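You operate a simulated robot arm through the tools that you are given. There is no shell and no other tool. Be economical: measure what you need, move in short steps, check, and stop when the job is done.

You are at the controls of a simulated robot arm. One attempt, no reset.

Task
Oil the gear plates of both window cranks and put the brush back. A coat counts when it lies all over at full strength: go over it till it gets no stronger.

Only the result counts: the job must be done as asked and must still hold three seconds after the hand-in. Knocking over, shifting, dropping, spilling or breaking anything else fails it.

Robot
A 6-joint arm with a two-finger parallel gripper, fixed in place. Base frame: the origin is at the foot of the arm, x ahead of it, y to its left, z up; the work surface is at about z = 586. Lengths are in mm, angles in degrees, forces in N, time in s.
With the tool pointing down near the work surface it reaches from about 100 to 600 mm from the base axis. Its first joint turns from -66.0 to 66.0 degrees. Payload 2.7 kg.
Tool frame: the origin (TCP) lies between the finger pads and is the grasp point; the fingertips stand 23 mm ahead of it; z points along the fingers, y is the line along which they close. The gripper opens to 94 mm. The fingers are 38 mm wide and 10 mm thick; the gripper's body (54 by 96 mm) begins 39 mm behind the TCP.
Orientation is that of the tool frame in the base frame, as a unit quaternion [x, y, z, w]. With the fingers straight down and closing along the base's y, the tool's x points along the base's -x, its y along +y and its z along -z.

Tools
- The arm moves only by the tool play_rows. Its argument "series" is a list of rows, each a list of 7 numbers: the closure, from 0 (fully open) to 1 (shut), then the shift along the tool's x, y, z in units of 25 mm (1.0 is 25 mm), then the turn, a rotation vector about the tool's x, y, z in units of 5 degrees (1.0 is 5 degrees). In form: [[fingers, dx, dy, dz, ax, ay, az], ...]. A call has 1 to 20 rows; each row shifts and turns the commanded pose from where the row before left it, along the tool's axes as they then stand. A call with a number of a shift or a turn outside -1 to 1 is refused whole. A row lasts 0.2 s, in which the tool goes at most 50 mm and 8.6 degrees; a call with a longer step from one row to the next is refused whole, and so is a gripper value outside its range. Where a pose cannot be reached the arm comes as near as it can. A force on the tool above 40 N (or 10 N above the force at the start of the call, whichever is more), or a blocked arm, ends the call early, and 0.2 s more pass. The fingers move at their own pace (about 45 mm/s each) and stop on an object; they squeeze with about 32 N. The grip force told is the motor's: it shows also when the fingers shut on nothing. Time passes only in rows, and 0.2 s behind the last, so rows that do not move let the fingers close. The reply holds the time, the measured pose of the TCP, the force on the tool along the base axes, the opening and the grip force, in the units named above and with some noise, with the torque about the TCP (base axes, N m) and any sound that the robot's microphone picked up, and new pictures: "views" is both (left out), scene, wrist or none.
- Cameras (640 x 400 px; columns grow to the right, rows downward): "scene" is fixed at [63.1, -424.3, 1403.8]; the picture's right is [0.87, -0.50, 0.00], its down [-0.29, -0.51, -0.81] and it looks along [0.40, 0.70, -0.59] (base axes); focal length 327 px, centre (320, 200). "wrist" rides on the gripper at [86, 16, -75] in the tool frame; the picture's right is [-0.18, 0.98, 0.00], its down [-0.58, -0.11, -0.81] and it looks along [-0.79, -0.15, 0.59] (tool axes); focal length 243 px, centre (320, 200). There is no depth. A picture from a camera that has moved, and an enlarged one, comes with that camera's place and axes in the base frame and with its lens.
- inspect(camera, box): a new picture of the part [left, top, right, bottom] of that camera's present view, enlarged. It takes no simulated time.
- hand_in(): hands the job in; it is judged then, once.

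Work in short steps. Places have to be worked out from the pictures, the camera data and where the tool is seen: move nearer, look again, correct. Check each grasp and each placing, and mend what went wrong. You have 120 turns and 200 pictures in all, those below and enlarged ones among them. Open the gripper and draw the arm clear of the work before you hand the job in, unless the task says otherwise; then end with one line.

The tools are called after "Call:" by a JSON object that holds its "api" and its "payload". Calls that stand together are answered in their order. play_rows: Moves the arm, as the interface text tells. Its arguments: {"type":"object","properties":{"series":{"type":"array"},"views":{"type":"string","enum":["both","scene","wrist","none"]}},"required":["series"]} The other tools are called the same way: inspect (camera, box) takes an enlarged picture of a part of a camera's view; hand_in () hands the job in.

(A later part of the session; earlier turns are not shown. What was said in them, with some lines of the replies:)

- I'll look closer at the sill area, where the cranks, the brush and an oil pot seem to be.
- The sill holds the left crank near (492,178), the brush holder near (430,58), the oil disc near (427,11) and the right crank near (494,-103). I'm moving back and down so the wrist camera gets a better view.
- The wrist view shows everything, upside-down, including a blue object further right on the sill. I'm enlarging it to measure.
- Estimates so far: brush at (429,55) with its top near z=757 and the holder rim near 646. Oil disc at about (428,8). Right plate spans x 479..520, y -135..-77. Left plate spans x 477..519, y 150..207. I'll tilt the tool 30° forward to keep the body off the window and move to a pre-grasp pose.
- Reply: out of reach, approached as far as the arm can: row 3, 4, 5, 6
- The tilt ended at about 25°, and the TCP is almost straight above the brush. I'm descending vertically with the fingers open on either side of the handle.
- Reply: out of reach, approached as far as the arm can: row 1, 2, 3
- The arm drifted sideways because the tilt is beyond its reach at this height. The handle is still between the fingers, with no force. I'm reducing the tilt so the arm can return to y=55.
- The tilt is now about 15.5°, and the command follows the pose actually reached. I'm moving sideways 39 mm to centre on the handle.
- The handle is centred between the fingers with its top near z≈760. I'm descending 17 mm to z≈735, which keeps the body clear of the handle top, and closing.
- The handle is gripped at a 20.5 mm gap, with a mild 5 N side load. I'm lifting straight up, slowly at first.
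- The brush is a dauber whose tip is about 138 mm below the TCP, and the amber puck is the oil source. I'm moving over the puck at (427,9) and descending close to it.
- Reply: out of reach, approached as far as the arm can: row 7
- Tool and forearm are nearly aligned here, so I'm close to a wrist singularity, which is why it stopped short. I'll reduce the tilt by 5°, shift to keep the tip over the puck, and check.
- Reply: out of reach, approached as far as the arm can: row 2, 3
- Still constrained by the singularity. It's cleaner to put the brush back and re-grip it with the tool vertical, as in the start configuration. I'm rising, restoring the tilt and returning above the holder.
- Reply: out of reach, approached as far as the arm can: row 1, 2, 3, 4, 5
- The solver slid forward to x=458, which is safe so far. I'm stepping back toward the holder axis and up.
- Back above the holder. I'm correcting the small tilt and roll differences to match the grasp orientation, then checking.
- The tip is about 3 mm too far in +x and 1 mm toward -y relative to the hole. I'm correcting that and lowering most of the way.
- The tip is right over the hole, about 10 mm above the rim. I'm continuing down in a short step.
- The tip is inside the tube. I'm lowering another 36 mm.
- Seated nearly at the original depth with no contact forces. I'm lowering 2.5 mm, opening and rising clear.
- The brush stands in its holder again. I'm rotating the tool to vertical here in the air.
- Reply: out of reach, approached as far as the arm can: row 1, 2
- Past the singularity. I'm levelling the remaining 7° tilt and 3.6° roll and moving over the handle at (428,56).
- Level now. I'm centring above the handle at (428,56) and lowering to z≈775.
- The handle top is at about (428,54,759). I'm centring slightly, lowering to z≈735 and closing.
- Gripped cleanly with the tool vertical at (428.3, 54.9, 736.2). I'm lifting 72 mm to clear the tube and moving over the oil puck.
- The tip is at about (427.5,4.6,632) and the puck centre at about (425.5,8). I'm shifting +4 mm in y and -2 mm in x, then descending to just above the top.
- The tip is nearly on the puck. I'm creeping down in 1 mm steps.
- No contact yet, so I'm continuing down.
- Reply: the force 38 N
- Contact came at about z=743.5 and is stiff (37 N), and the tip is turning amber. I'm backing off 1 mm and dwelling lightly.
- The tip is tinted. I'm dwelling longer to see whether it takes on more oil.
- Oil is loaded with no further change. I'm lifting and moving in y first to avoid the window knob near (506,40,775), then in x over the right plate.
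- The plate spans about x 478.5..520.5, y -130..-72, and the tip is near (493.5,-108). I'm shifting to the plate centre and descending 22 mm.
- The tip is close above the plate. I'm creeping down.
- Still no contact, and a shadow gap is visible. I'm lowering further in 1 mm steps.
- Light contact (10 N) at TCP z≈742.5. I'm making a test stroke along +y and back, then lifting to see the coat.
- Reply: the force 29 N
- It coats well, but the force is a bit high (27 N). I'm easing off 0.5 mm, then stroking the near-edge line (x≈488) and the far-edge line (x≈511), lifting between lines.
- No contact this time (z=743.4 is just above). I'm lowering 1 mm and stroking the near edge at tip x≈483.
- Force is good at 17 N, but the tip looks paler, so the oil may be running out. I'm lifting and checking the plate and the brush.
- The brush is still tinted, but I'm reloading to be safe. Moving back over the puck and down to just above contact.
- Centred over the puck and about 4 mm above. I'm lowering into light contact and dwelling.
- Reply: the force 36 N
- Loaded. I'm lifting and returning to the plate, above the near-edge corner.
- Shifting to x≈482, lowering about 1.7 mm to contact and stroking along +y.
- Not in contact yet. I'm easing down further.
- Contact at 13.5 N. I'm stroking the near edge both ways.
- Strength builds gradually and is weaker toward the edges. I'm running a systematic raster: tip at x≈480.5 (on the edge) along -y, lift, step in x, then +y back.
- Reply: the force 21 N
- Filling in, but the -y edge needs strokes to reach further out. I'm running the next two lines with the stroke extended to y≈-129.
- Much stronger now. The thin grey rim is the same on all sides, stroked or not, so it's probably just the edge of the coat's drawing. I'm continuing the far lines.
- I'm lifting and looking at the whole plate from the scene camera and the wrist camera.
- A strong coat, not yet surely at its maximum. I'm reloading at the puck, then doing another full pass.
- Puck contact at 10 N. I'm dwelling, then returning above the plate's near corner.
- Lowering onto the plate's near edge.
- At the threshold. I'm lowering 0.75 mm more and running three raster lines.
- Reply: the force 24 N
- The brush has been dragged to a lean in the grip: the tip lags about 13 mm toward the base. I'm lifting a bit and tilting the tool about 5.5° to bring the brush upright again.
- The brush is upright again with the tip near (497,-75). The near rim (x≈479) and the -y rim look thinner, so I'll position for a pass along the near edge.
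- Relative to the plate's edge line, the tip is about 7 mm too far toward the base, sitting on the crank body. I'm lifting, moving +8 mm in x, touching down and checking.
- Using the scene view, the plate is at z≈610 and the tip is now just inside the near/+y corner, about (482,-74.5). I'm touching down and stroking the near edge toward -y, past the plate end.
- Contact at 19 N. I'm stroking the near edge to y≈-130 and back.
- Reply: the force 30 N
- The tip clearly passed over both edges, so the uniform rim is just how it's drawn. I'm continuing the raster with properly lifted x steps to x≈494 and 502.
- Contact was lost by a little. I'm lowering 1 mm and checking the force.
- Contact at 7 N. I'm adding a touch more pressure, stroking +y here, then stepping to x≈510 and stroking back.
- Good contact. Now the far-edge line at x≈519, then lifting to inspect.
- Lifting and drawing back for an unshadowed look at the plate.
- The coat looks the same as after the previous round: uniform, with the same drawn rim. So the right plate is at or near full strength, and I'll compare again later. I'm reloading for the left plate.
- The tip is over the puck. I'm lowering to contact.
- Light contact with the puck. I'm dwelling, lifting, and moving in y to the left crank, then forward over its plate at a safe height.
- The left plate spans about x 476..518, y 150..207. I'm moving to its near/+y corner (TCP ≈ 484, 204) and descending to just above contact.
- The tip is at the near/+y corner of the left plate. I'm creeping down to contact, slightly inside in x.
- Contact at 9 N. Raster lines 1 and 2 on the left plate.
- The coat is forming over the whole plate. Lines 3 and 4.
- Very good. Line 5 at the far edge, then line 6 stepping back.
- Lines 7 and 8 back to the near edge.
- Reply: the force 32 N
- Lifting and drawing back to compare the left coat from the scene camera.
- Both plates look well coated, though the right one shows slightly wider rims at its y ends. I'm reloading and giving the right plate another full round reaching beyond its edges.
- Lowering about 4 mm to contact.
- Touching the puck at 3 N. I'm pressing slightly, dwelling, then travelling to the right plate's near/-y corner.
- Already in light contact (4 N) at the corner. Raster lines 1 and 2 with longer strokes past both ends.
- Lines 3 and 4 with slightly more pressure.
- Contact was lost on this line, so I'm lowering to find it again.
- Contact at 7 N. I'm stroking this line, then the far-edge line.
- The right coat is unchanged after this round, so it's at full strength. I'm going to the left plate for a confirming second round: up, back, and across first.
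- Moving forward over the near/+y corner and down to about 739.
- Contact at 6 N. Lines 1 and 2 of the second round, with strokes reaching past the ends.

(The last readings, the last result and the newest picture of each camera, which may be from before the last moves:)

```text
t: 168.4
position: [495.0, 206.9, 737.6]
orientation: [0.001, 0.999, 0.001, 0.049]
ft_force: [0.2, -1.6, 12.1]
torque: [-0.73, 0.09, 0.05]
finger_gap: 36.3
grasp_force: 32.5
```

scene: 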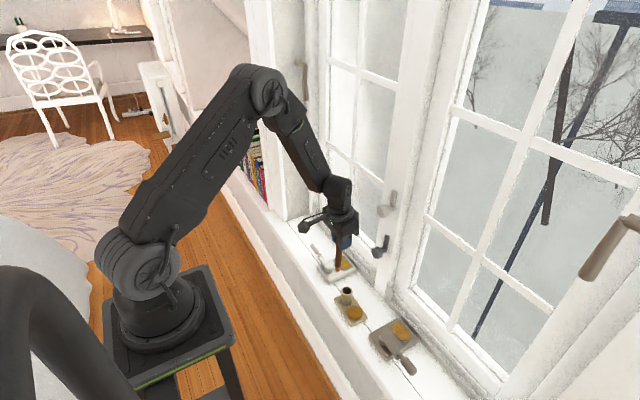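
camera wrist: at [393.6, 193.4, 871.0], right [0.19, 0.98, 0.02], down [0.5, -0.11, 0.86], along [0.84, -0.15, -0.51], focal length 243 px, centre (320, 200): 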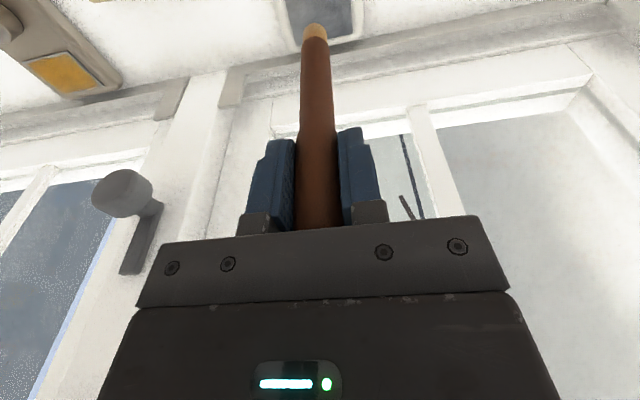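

The finger gap has jumped to 36 mm, so something is wrong with the grip. I'm looking before moving.

Call:
{"api": "inspect", "payload": {"camera": "wrist", "box": [200, 0, 440, 240]}}

Call:
{"api": "inspect", "payload": {"camera": "scene", "box": [290, 170, 390, 290]}}

```text
1.67 times, centred on (320, 120) of wrist
camera zoom: at [401.6, 222.2, 804.6], right [0.19, 0.98, 0.02], down [0.5, -0.11, 0.86], along [0.85, -0.15, -0.51], focal length 404 px, centre (320, 333)
```

zoom: 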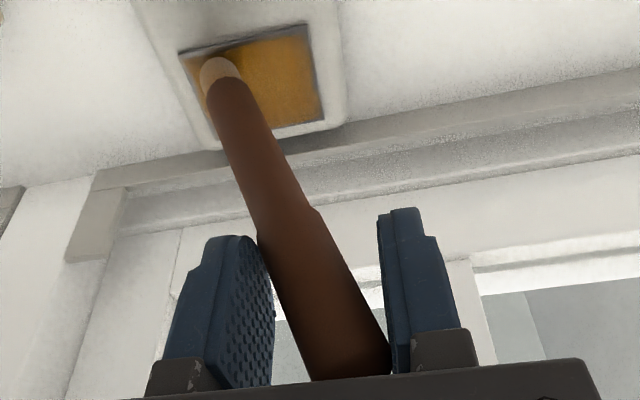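

```text
3.33 times, centred on (340, 230) of scene
camera zoom: at [62.9, -424.4, 1403.8], right [0.87, -0.5, 0.0], down [-0.29, -0.51, -0.81], along [0.4, 0.7, -0.59], focal length 1089 px, centre (253, 100)
```

zoom: 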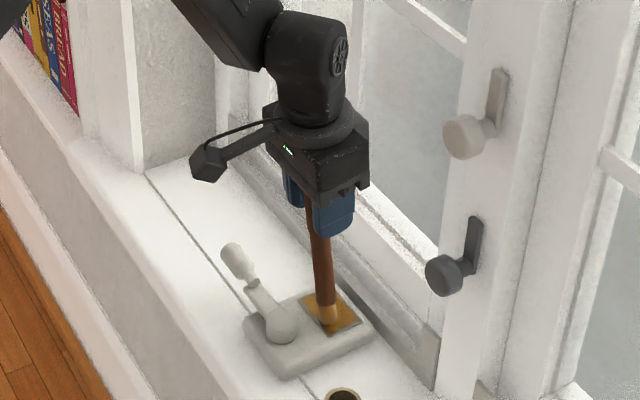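

The tip caught at the plate's -y end while the hand moved +y, so the brush leans about 20° in the fingers. I'm moving the hand back -y with a slight rise so it swings upright between the pads.

Call:
{"api": "play_rows", "payload": {"series": [[1, 0, -0.3, -0.06, 0, 0, 0], [1, 0, -0.3, -0.06, 0, 0, 0], [1, 0, -0.3, -0.06, 0, 0, 0], [1, 0, 0, 0, 0, 0, 0]], "views": "none"}}

Call:
{"api": "inspect", "payload": {"camera": "wrist", "box": [200, 0, 440, 240]}}

```text
t: 169.4
position: [494.1, 182.0, 741.6]
orientation: [0.002, 0.999, 0.0, 0.047]
ft_force: [0.4, -0.6, 0.2]
torque: [0.0, 0.0, 0.0]
finger_gap: 21.0
grasp_force: 32.3
```

```text
1.67 times, centred on (320, 120) of wrist
camera zoom: at [401.7, 197.8, 807.2], right [0.19, 0.98, 0.02], down [0.5, -0.11, 0.86], along [0.84, -0.15, -0.51], focal length 404 px, centre (320, 333)
```

zoom: 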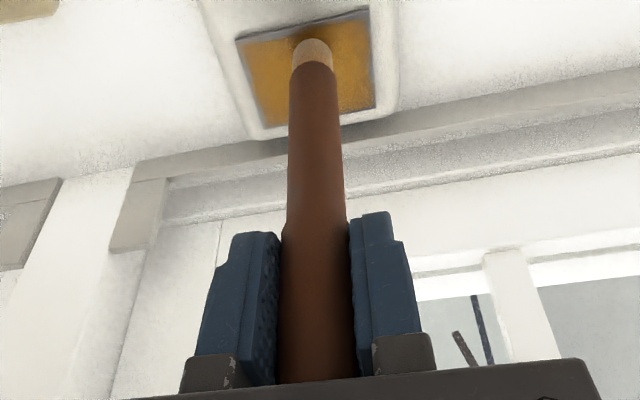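

Straight again with the gap at 21 mm. I'm lifting clear and checking that the left crank hasn't moved and how its coat looks.

Call:
{"api": "play_rows", "payload": {"series": [[1, -0.09, 0, -0.88, 0, 0, 0], [1, -0.09, 0, -0.88, 0, 0, 0], [1, -0.09, 0, -0.88, 0, 0, 0], [1, 0.8, 0, -0.07, 0, 0, 0], [1, 0.8, -0.9, -0.07, 0, 0, 0], [1, 0.8, -0.9, -0.07, 0, 0, 0], [1, 0, -0.9, 0, 0, 0, 0], [1, 0, -0.9, 0, 0, 0, 0], [1, 0, -0.6, 0, 0, 0, 0], [1, 0, 0, 0, 0, 0, 0]], "views": "none"}}

Call:
{"api": "inspect", "payload": {"camera": "scene", "box": [310, 230, 370, 290]}}

Call:
{"api": "inspect", "payload": {"camera": "wrist", "box": [340, 20, 480, 140]}}

```text
t: 171.6
position: [433.6, 77.3, 807.2]
orientation: [0.002, 0.999, -0.001, 0.048]
ft_force: [0.2, -0.1, -0.5]
torque: [0.01, 0.03, 0.02]
finger_gap: 21.0
grasp_force: 32.0
```

```text
6.67 times, centred on (340, 260) of scene
camera zoom: at [63.1, -424.3, 1403.8], right [0.87, -0.5, 0.0], down [-0.29, -0.51, -0.81], along [0.4, 0.7, -0.59], focal length 2177 px, centre (187, -200)
```

zoom: 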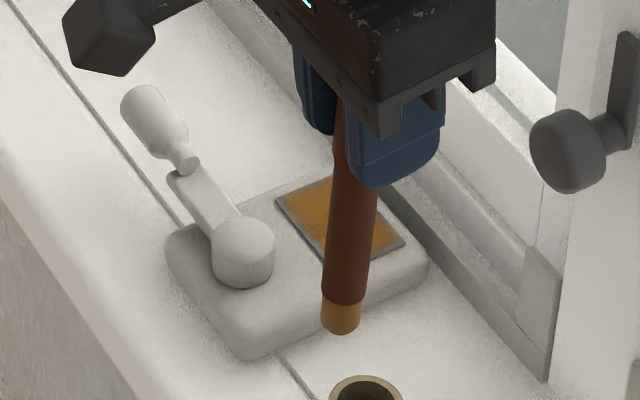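

```text
3.33 times, centred on (410, 80) of wrist
camera zoom: at [340.6, 93.1, 873.5], right [0.19, 0.98, 0.02], down [0.5, -0.11, 0.86], along [0.85, -0.15, -0.51], focal length 809 px, centre (20, 600)
```

zoom: 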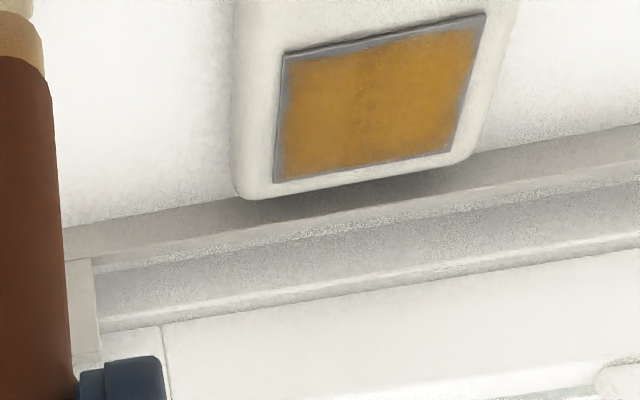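

The crank is unmoved, and the coat is strong and unchanged. Time to return the brush: I'm tilting 2° to take out the slight lean and moving above the holder.

Call:
{"api": "play_rows", "payload": {"series": [[1, 0, -0.44, 0, 0, -0.4, 0], [1, 0.04, -0.44, 0, 0, 0, 0], [1, 0, 0, 0, 0, 0, 0]], "views": "none"}}

Call:
{"api": "inspect", "payload": {"camera": "scene", "box": [310, 240, 380, 310]}}

Call:
{"api": "inspect", "payload": {"camera": "wrist", "box": [250, 0, 390, 140]}}

```text
t: 172.4
position: [435.8, 54.3, 806.5]
orientation: [0.002, 0.998, -0.001, 0.066]
ft_force: [-0.1, 0.8, 0.1]
torque: [-0.02, -0.01, -0.01]
finger_gap: 21.0
grasp_force: 31.9
```

```text
5.71 times, centred on (345, 275) of scene
camera zoom: at [63.1, -424.3, 1403.8], right [0.87, -0.5, 0.0], down [-0.29, -0.51, -0.81], along [0.4, 0.7, -0.59], focal length 1866 px, centre (177, -229)
```

zoom: 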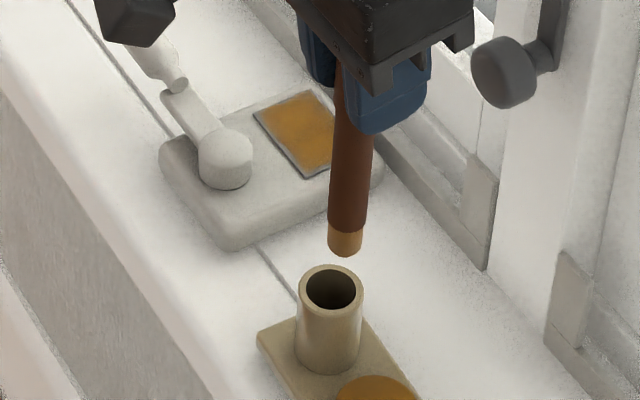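

```text
2.86 times, centred on (320, 70) of wrist
camera zoom: at [339.9, 70.5, 870.7], right [0.19, 0.98, 0.02], down [0.47, -0.11, 0.88], along [0.86, -0.15, -0.48], focal length 693 px, centre (320, 571)
```

zoom: 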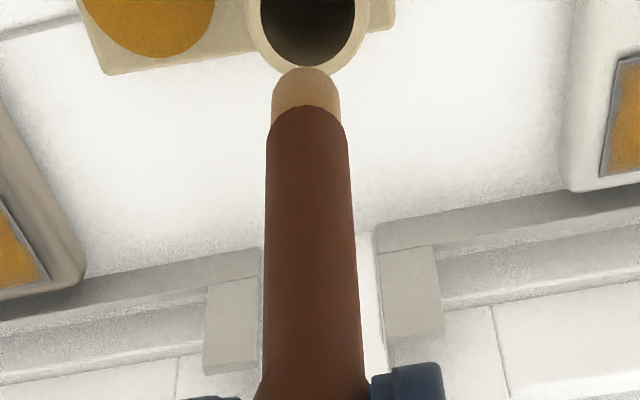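

The tip looks about 4 mm too far in +x. I'm shifting by that and lowering to just above the rim, then checking.

Call:
{"api": "play_rows", "payload": {"series": [[1, 0.18, 0.04, -0.02, 0, 0, 0], [1, 0.06, 0, 0.44, 0, 0, 0], [1, 0.06, 0, 0.44, 0, 0, 0], [1, 0, 0, 0, 0, 0, 0]], "views": "none"}}

Call:
{"api": "inspect", "payload": {"camera": "scene", "box": [325, 260, 375, 310]}}

Call:
{"api": "inspect", "payload": {"camera": "wrist", "box": [250, 0, 390, 140]}}

```text
t: 173.4
position: [428.9, 58.0, 784.7]
orientation: [0.002, 0.998, 0.0, 0.066]
ft_force: [0.8, -0.1, 0.2]
torque: [0.01, -0.03, -0.02]
finger_gap: 21.1
grasp_force: 31.6
```

```text
8.00 times, centred on (350, 285) of scene
camera zoom: at [63.1, -424.3, 1403.8], right [0.87, -0.5, 0.0], down [-0.29, -0.51, -0.81], along [0.4, 0.7, -0.59], focal length 2613 px, centre (80, -480)
```

zoom: 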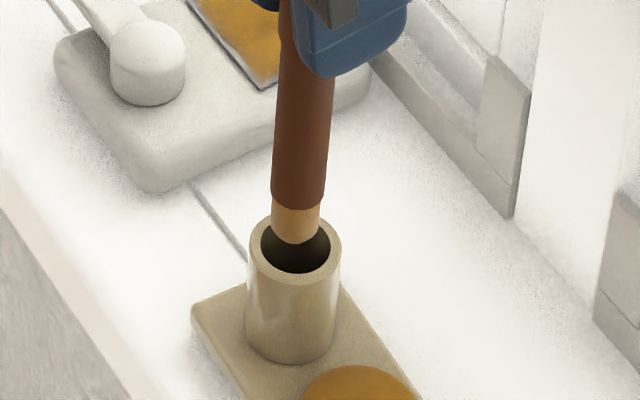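

```text
2.86 times, centred on (320, 70) of wrist
camera zoom: at [334.5, 72.7, 848.7], right [0.19, 0.98, 0.02], down [0.47, -0.11, 0.88], along [0.86, -0.15, -0.48], focal length 693 px, centre (320, 571)
```

zoom: 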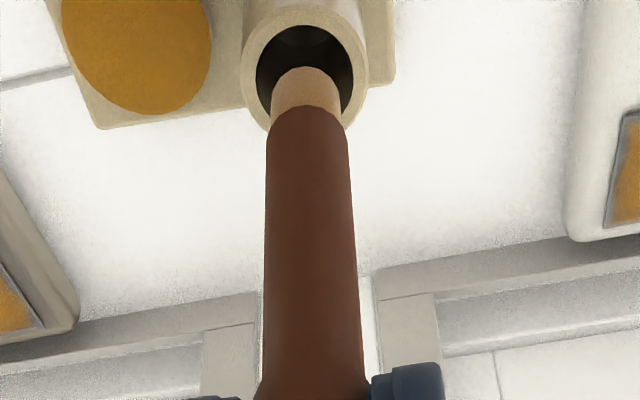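

Aligned in both views, with the tip about 10 mm above the rim. I'm lowering 25 mm in small steps.

Call:
{"api": "play_rows", "payload": {"series": [[1, 0.026, 0, 0.2, 0, 0, 0], [1, 0.026, 0, 0.2, 0, 0, 0], [1, 0.026, 0, 0.2, 0, 0, 0], [1, 0.026, 0, 0.2, 0, 0, 0], [1, 0.026, 0, 0.2, 0, 0, 0], [1, 0, 0, 0, 0, 0, 0]], "views": "none"}}

Call:
{"api": "inspect", "payload": {"camera": "scene", "box": [325, 260, 375, 310]}}

Call:
{"api": "inspect", "payload": {"camera": "wrist", "box": [250, 0, 390, 140]}}

```text
t: 174.8
position: [428.3, 56.1, 759.3]
orientation: [0.001, 0.998, 0.0, 0.065]
ft_force: [0.8, 0.4, -0.4]
torque: [0.02, -0.01, 0.0]
finger_gap: 21.1
grasp_force: 31.6
```

```text
8.00 times, centred on (350, 285) of scene
camera zoom: at [63.1, -424.3, 1403.8], right [0.87, -0.5, 0.0], down [-0.29, -0.51, -0.81], along [0.4, 0.7, -0.59], focal length 2613 px, centre (80, -480)
```

zoom: 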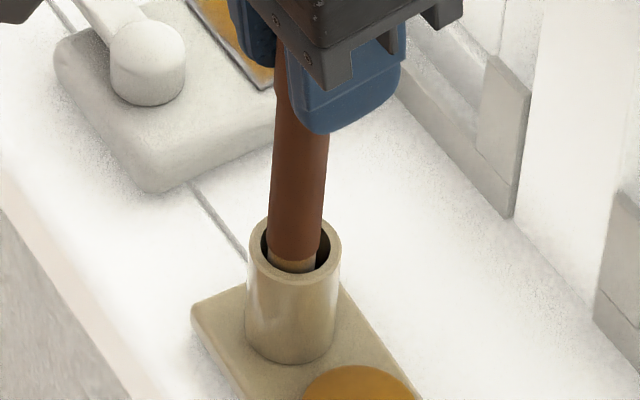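

```text
2.86 times, centred on (320, 70) of wrist
camera zoom: at [333.6, 71.8, 823.3], right [0.19, 0.98, 0.02], down [0.47, -0.11, 0.88], along [0.86, -0.15, -0.48], focal length 693 px, centre (320, 571)
```

zoom: 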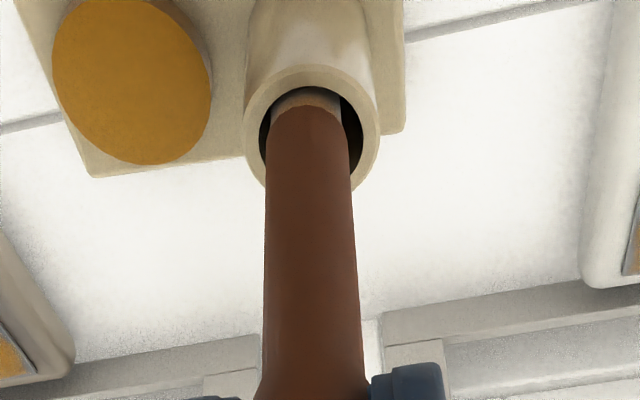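

The brush is in the tube with no force. I'm shifting 1 mm to +x/+y and lowering 25 mm.

Call:
{"api": "play_rows", "payload": {"series": [[1, -0.03, 0.03, 0.2, 0, 0, 0], [1, 0.026, 0, 0.2, 0, 0, 0], [1, 0.026, 0, 0.2, 0, 0, 0], [1, 0.026, 0, 0.2, 0, 0, 0], [1, 0.026, 0, 0.2, 0, 0, 0], [1, 0, 0, 0, 0, 0, 0]], "views": "none"}}

Call:
{"api": "inspect", "payload": {"camera": "scene", "box": [325, 260, 375, 310]}}

```text
t: 176.2
position: [429.7, 57.9, 733.3]
orientation: [0.001, 0.998, -0.001, 0.066]
ft_force: [0.3, 0.8, -0.2]
torque: [-0.02, 0.02, 0.03]
finger_gap: 21.0
grasp_force: 31.9
```

```text
8.00 times, centred on (350, 285) of scene
camera zoom: at [63.1, -424.3, 1403.8], right [0.87, -0.5, 0.0], down [-0.29, -0.51, -0.81], along [0.4, 0.7, -0.59], focal length 2613 px, centre (80, -480)
```

zoom: 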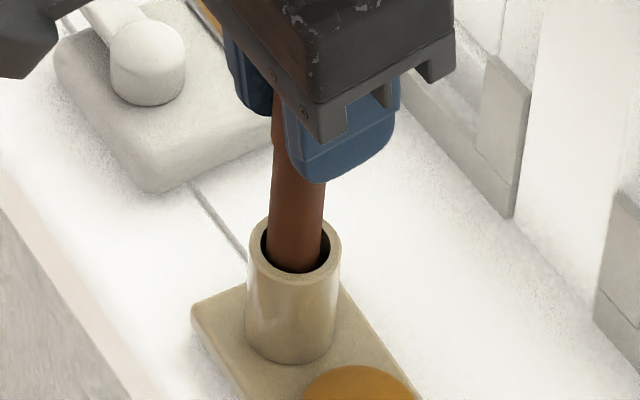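

Nearly at the bottom. I'm lowering 2 mm, opening, then rising vertically.

Call:
{"api": "play_rows", "payload": {"series": [[1, 0.005, 0, 0.04, 0, 0, 0], [1, 0.005, 0, 0.04, 0, 0, 0], [1, 0, 0, 0, 0, 0, 0], [0, 0, 0, 0, 0, 0, 0], [0, 0, 0, 0, 0, 0, 0], [0, 0, 0, 0, 0, 0, 0], [0, 0, 0, 0, 0, 0, 0], [0, 0, 0, 0, 0, 0, 0], [0, -0.08, 0, -0.6, 0, 0, 0], [0, -0.08, 0, -0.6, 0, 0, 0], [0, -0.08, 0, -0.6, 0, 0, 0], [0, -0.08, 0, -0.6, 0, 0, 0], [0, -0.08, 0, -0.6, 0, 0, 0], [0, -0.08, 0, -0.6, 0, 0, 0], [0, 0.8, 0, -0.1, 0, 0, 0], [0, 0.8, 0, -0.1, 0, 0, 0], [0, 0.8, 0, -0.1, 0, 0, 0], [0, 0, 0, 0, 0, 0, 0]]}}

Call:
{"api": "inspect", "payload": {"camera": "scene", "box": [310, 230, 430, 370]}}

```text
t: 180.0
position: [369.4, 57.7, 826.3]
orientation: [0.002, 0.998, 0.0, 0.066]
ft_force: [-0.1, 0.2, 0.5]
torque: [-0.01, -0.02, -0.01]
finger_gap: 93.9
grasp_force: 0.1
camera wrist: at [274.4, 72.6, 889.0], right [0.19, 0.98, 0.02], down [0.47, -0.11, 0.88], along [0.86, -0.15, -0.48], focal length 243 px, centre (320, 200)
```

scene: 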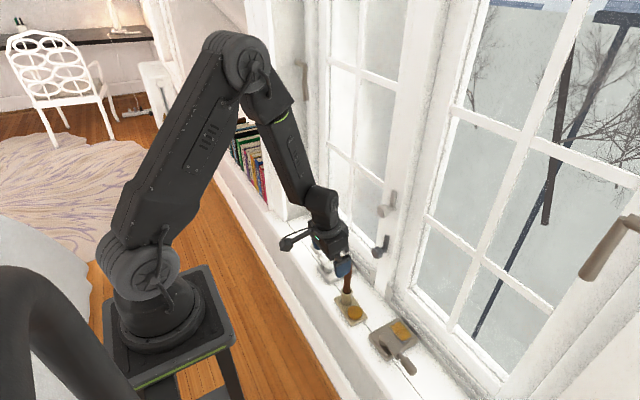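
wrist: 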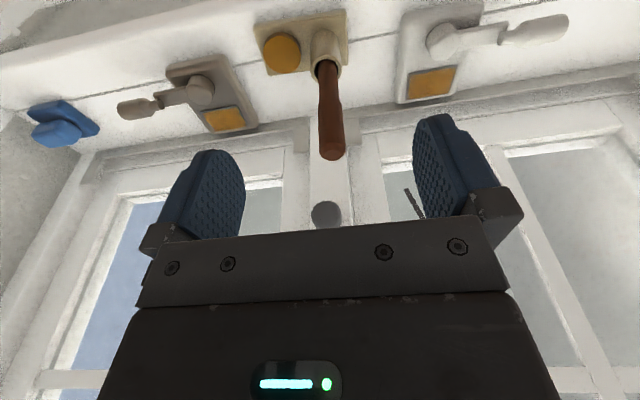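

```text
2.86 times, centred on (370, 300) of scene
camera zoom: at [63.1, -424.3, 1403.8], right [0.87, -0.5, 0.0], down [-0.29, -0.51, -0.81], along [0.4, 0.7, -0.59], focal length 933 px, centre (177, -86)
```

zoom: 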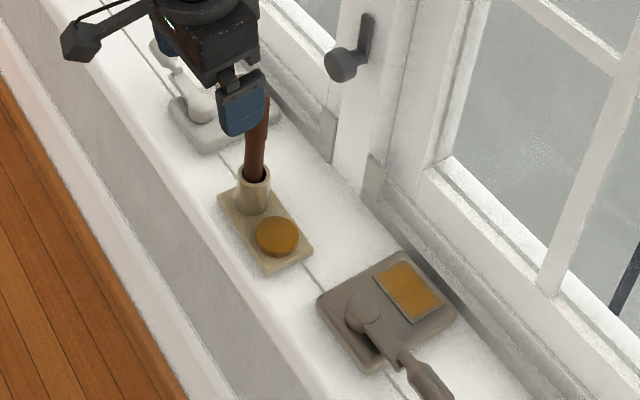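

The brush stands in its holder. One last enlarged comparison of the two coats before handing in.

Call:
{"api": "inspect", "payload": {"camera": "wrist", "box": [190, 90, 270, 140]}}

Call:
{"api": "inspect", "payload": {"camera": "wrist", "box": [390, 55, 470, 105]}}

```text
8.00 times, centred on (230, 115) of wrist
camera zoom: at [274.4, 72.6, 889.0], right [0.19, 0.98, 0.02], down [0.47, -0.11, 0.88], along [0.86, -0.15, -0.48], focal length 1941 px, centre (1040, 880)
```

zoom: 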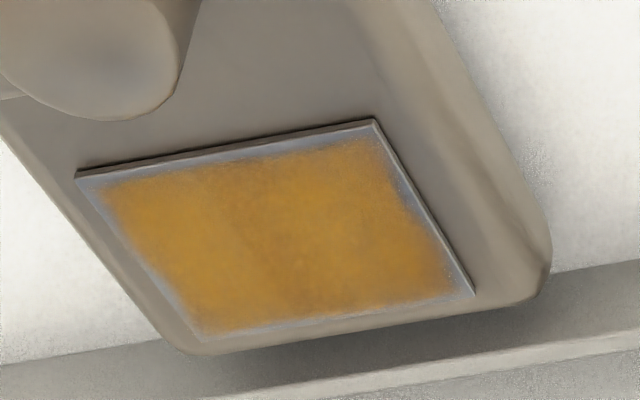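

```text
8.00 times, centred on (430, 80) of wrist
camera zoom: at [274.4, 72.6, 889.0], right [0.19, 0.98, 0.02], down [0.47, -0.11, 0.88], along [0.86, -0.15, -0.48], focal length 1941 px, centre (-560, 1160)
```

zoom: 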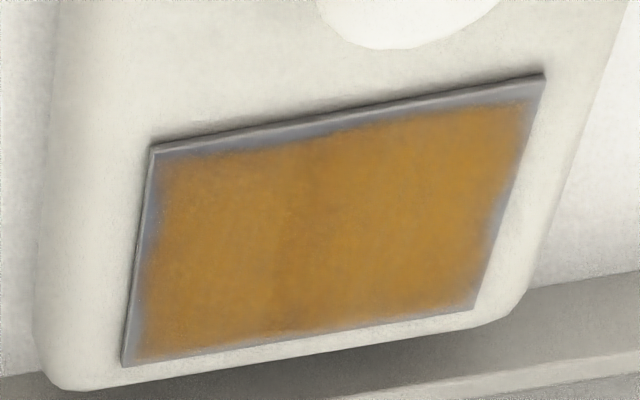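

Both coats are even and equally strong, the brush is back in its holder, the gripper is open and the arm is clear. I'm handing in.

Call:
{"api": "hand_in", "payload": {}}

```text
The job is handed in.
```

I oiled both window-crank gear plates until another pass made the coat no stronger, and the brush is back upright in its holder. A thin grey rim still shows around both coats even where the brush ran past the edges; I took it as how the coat is drawn, not bare metal.
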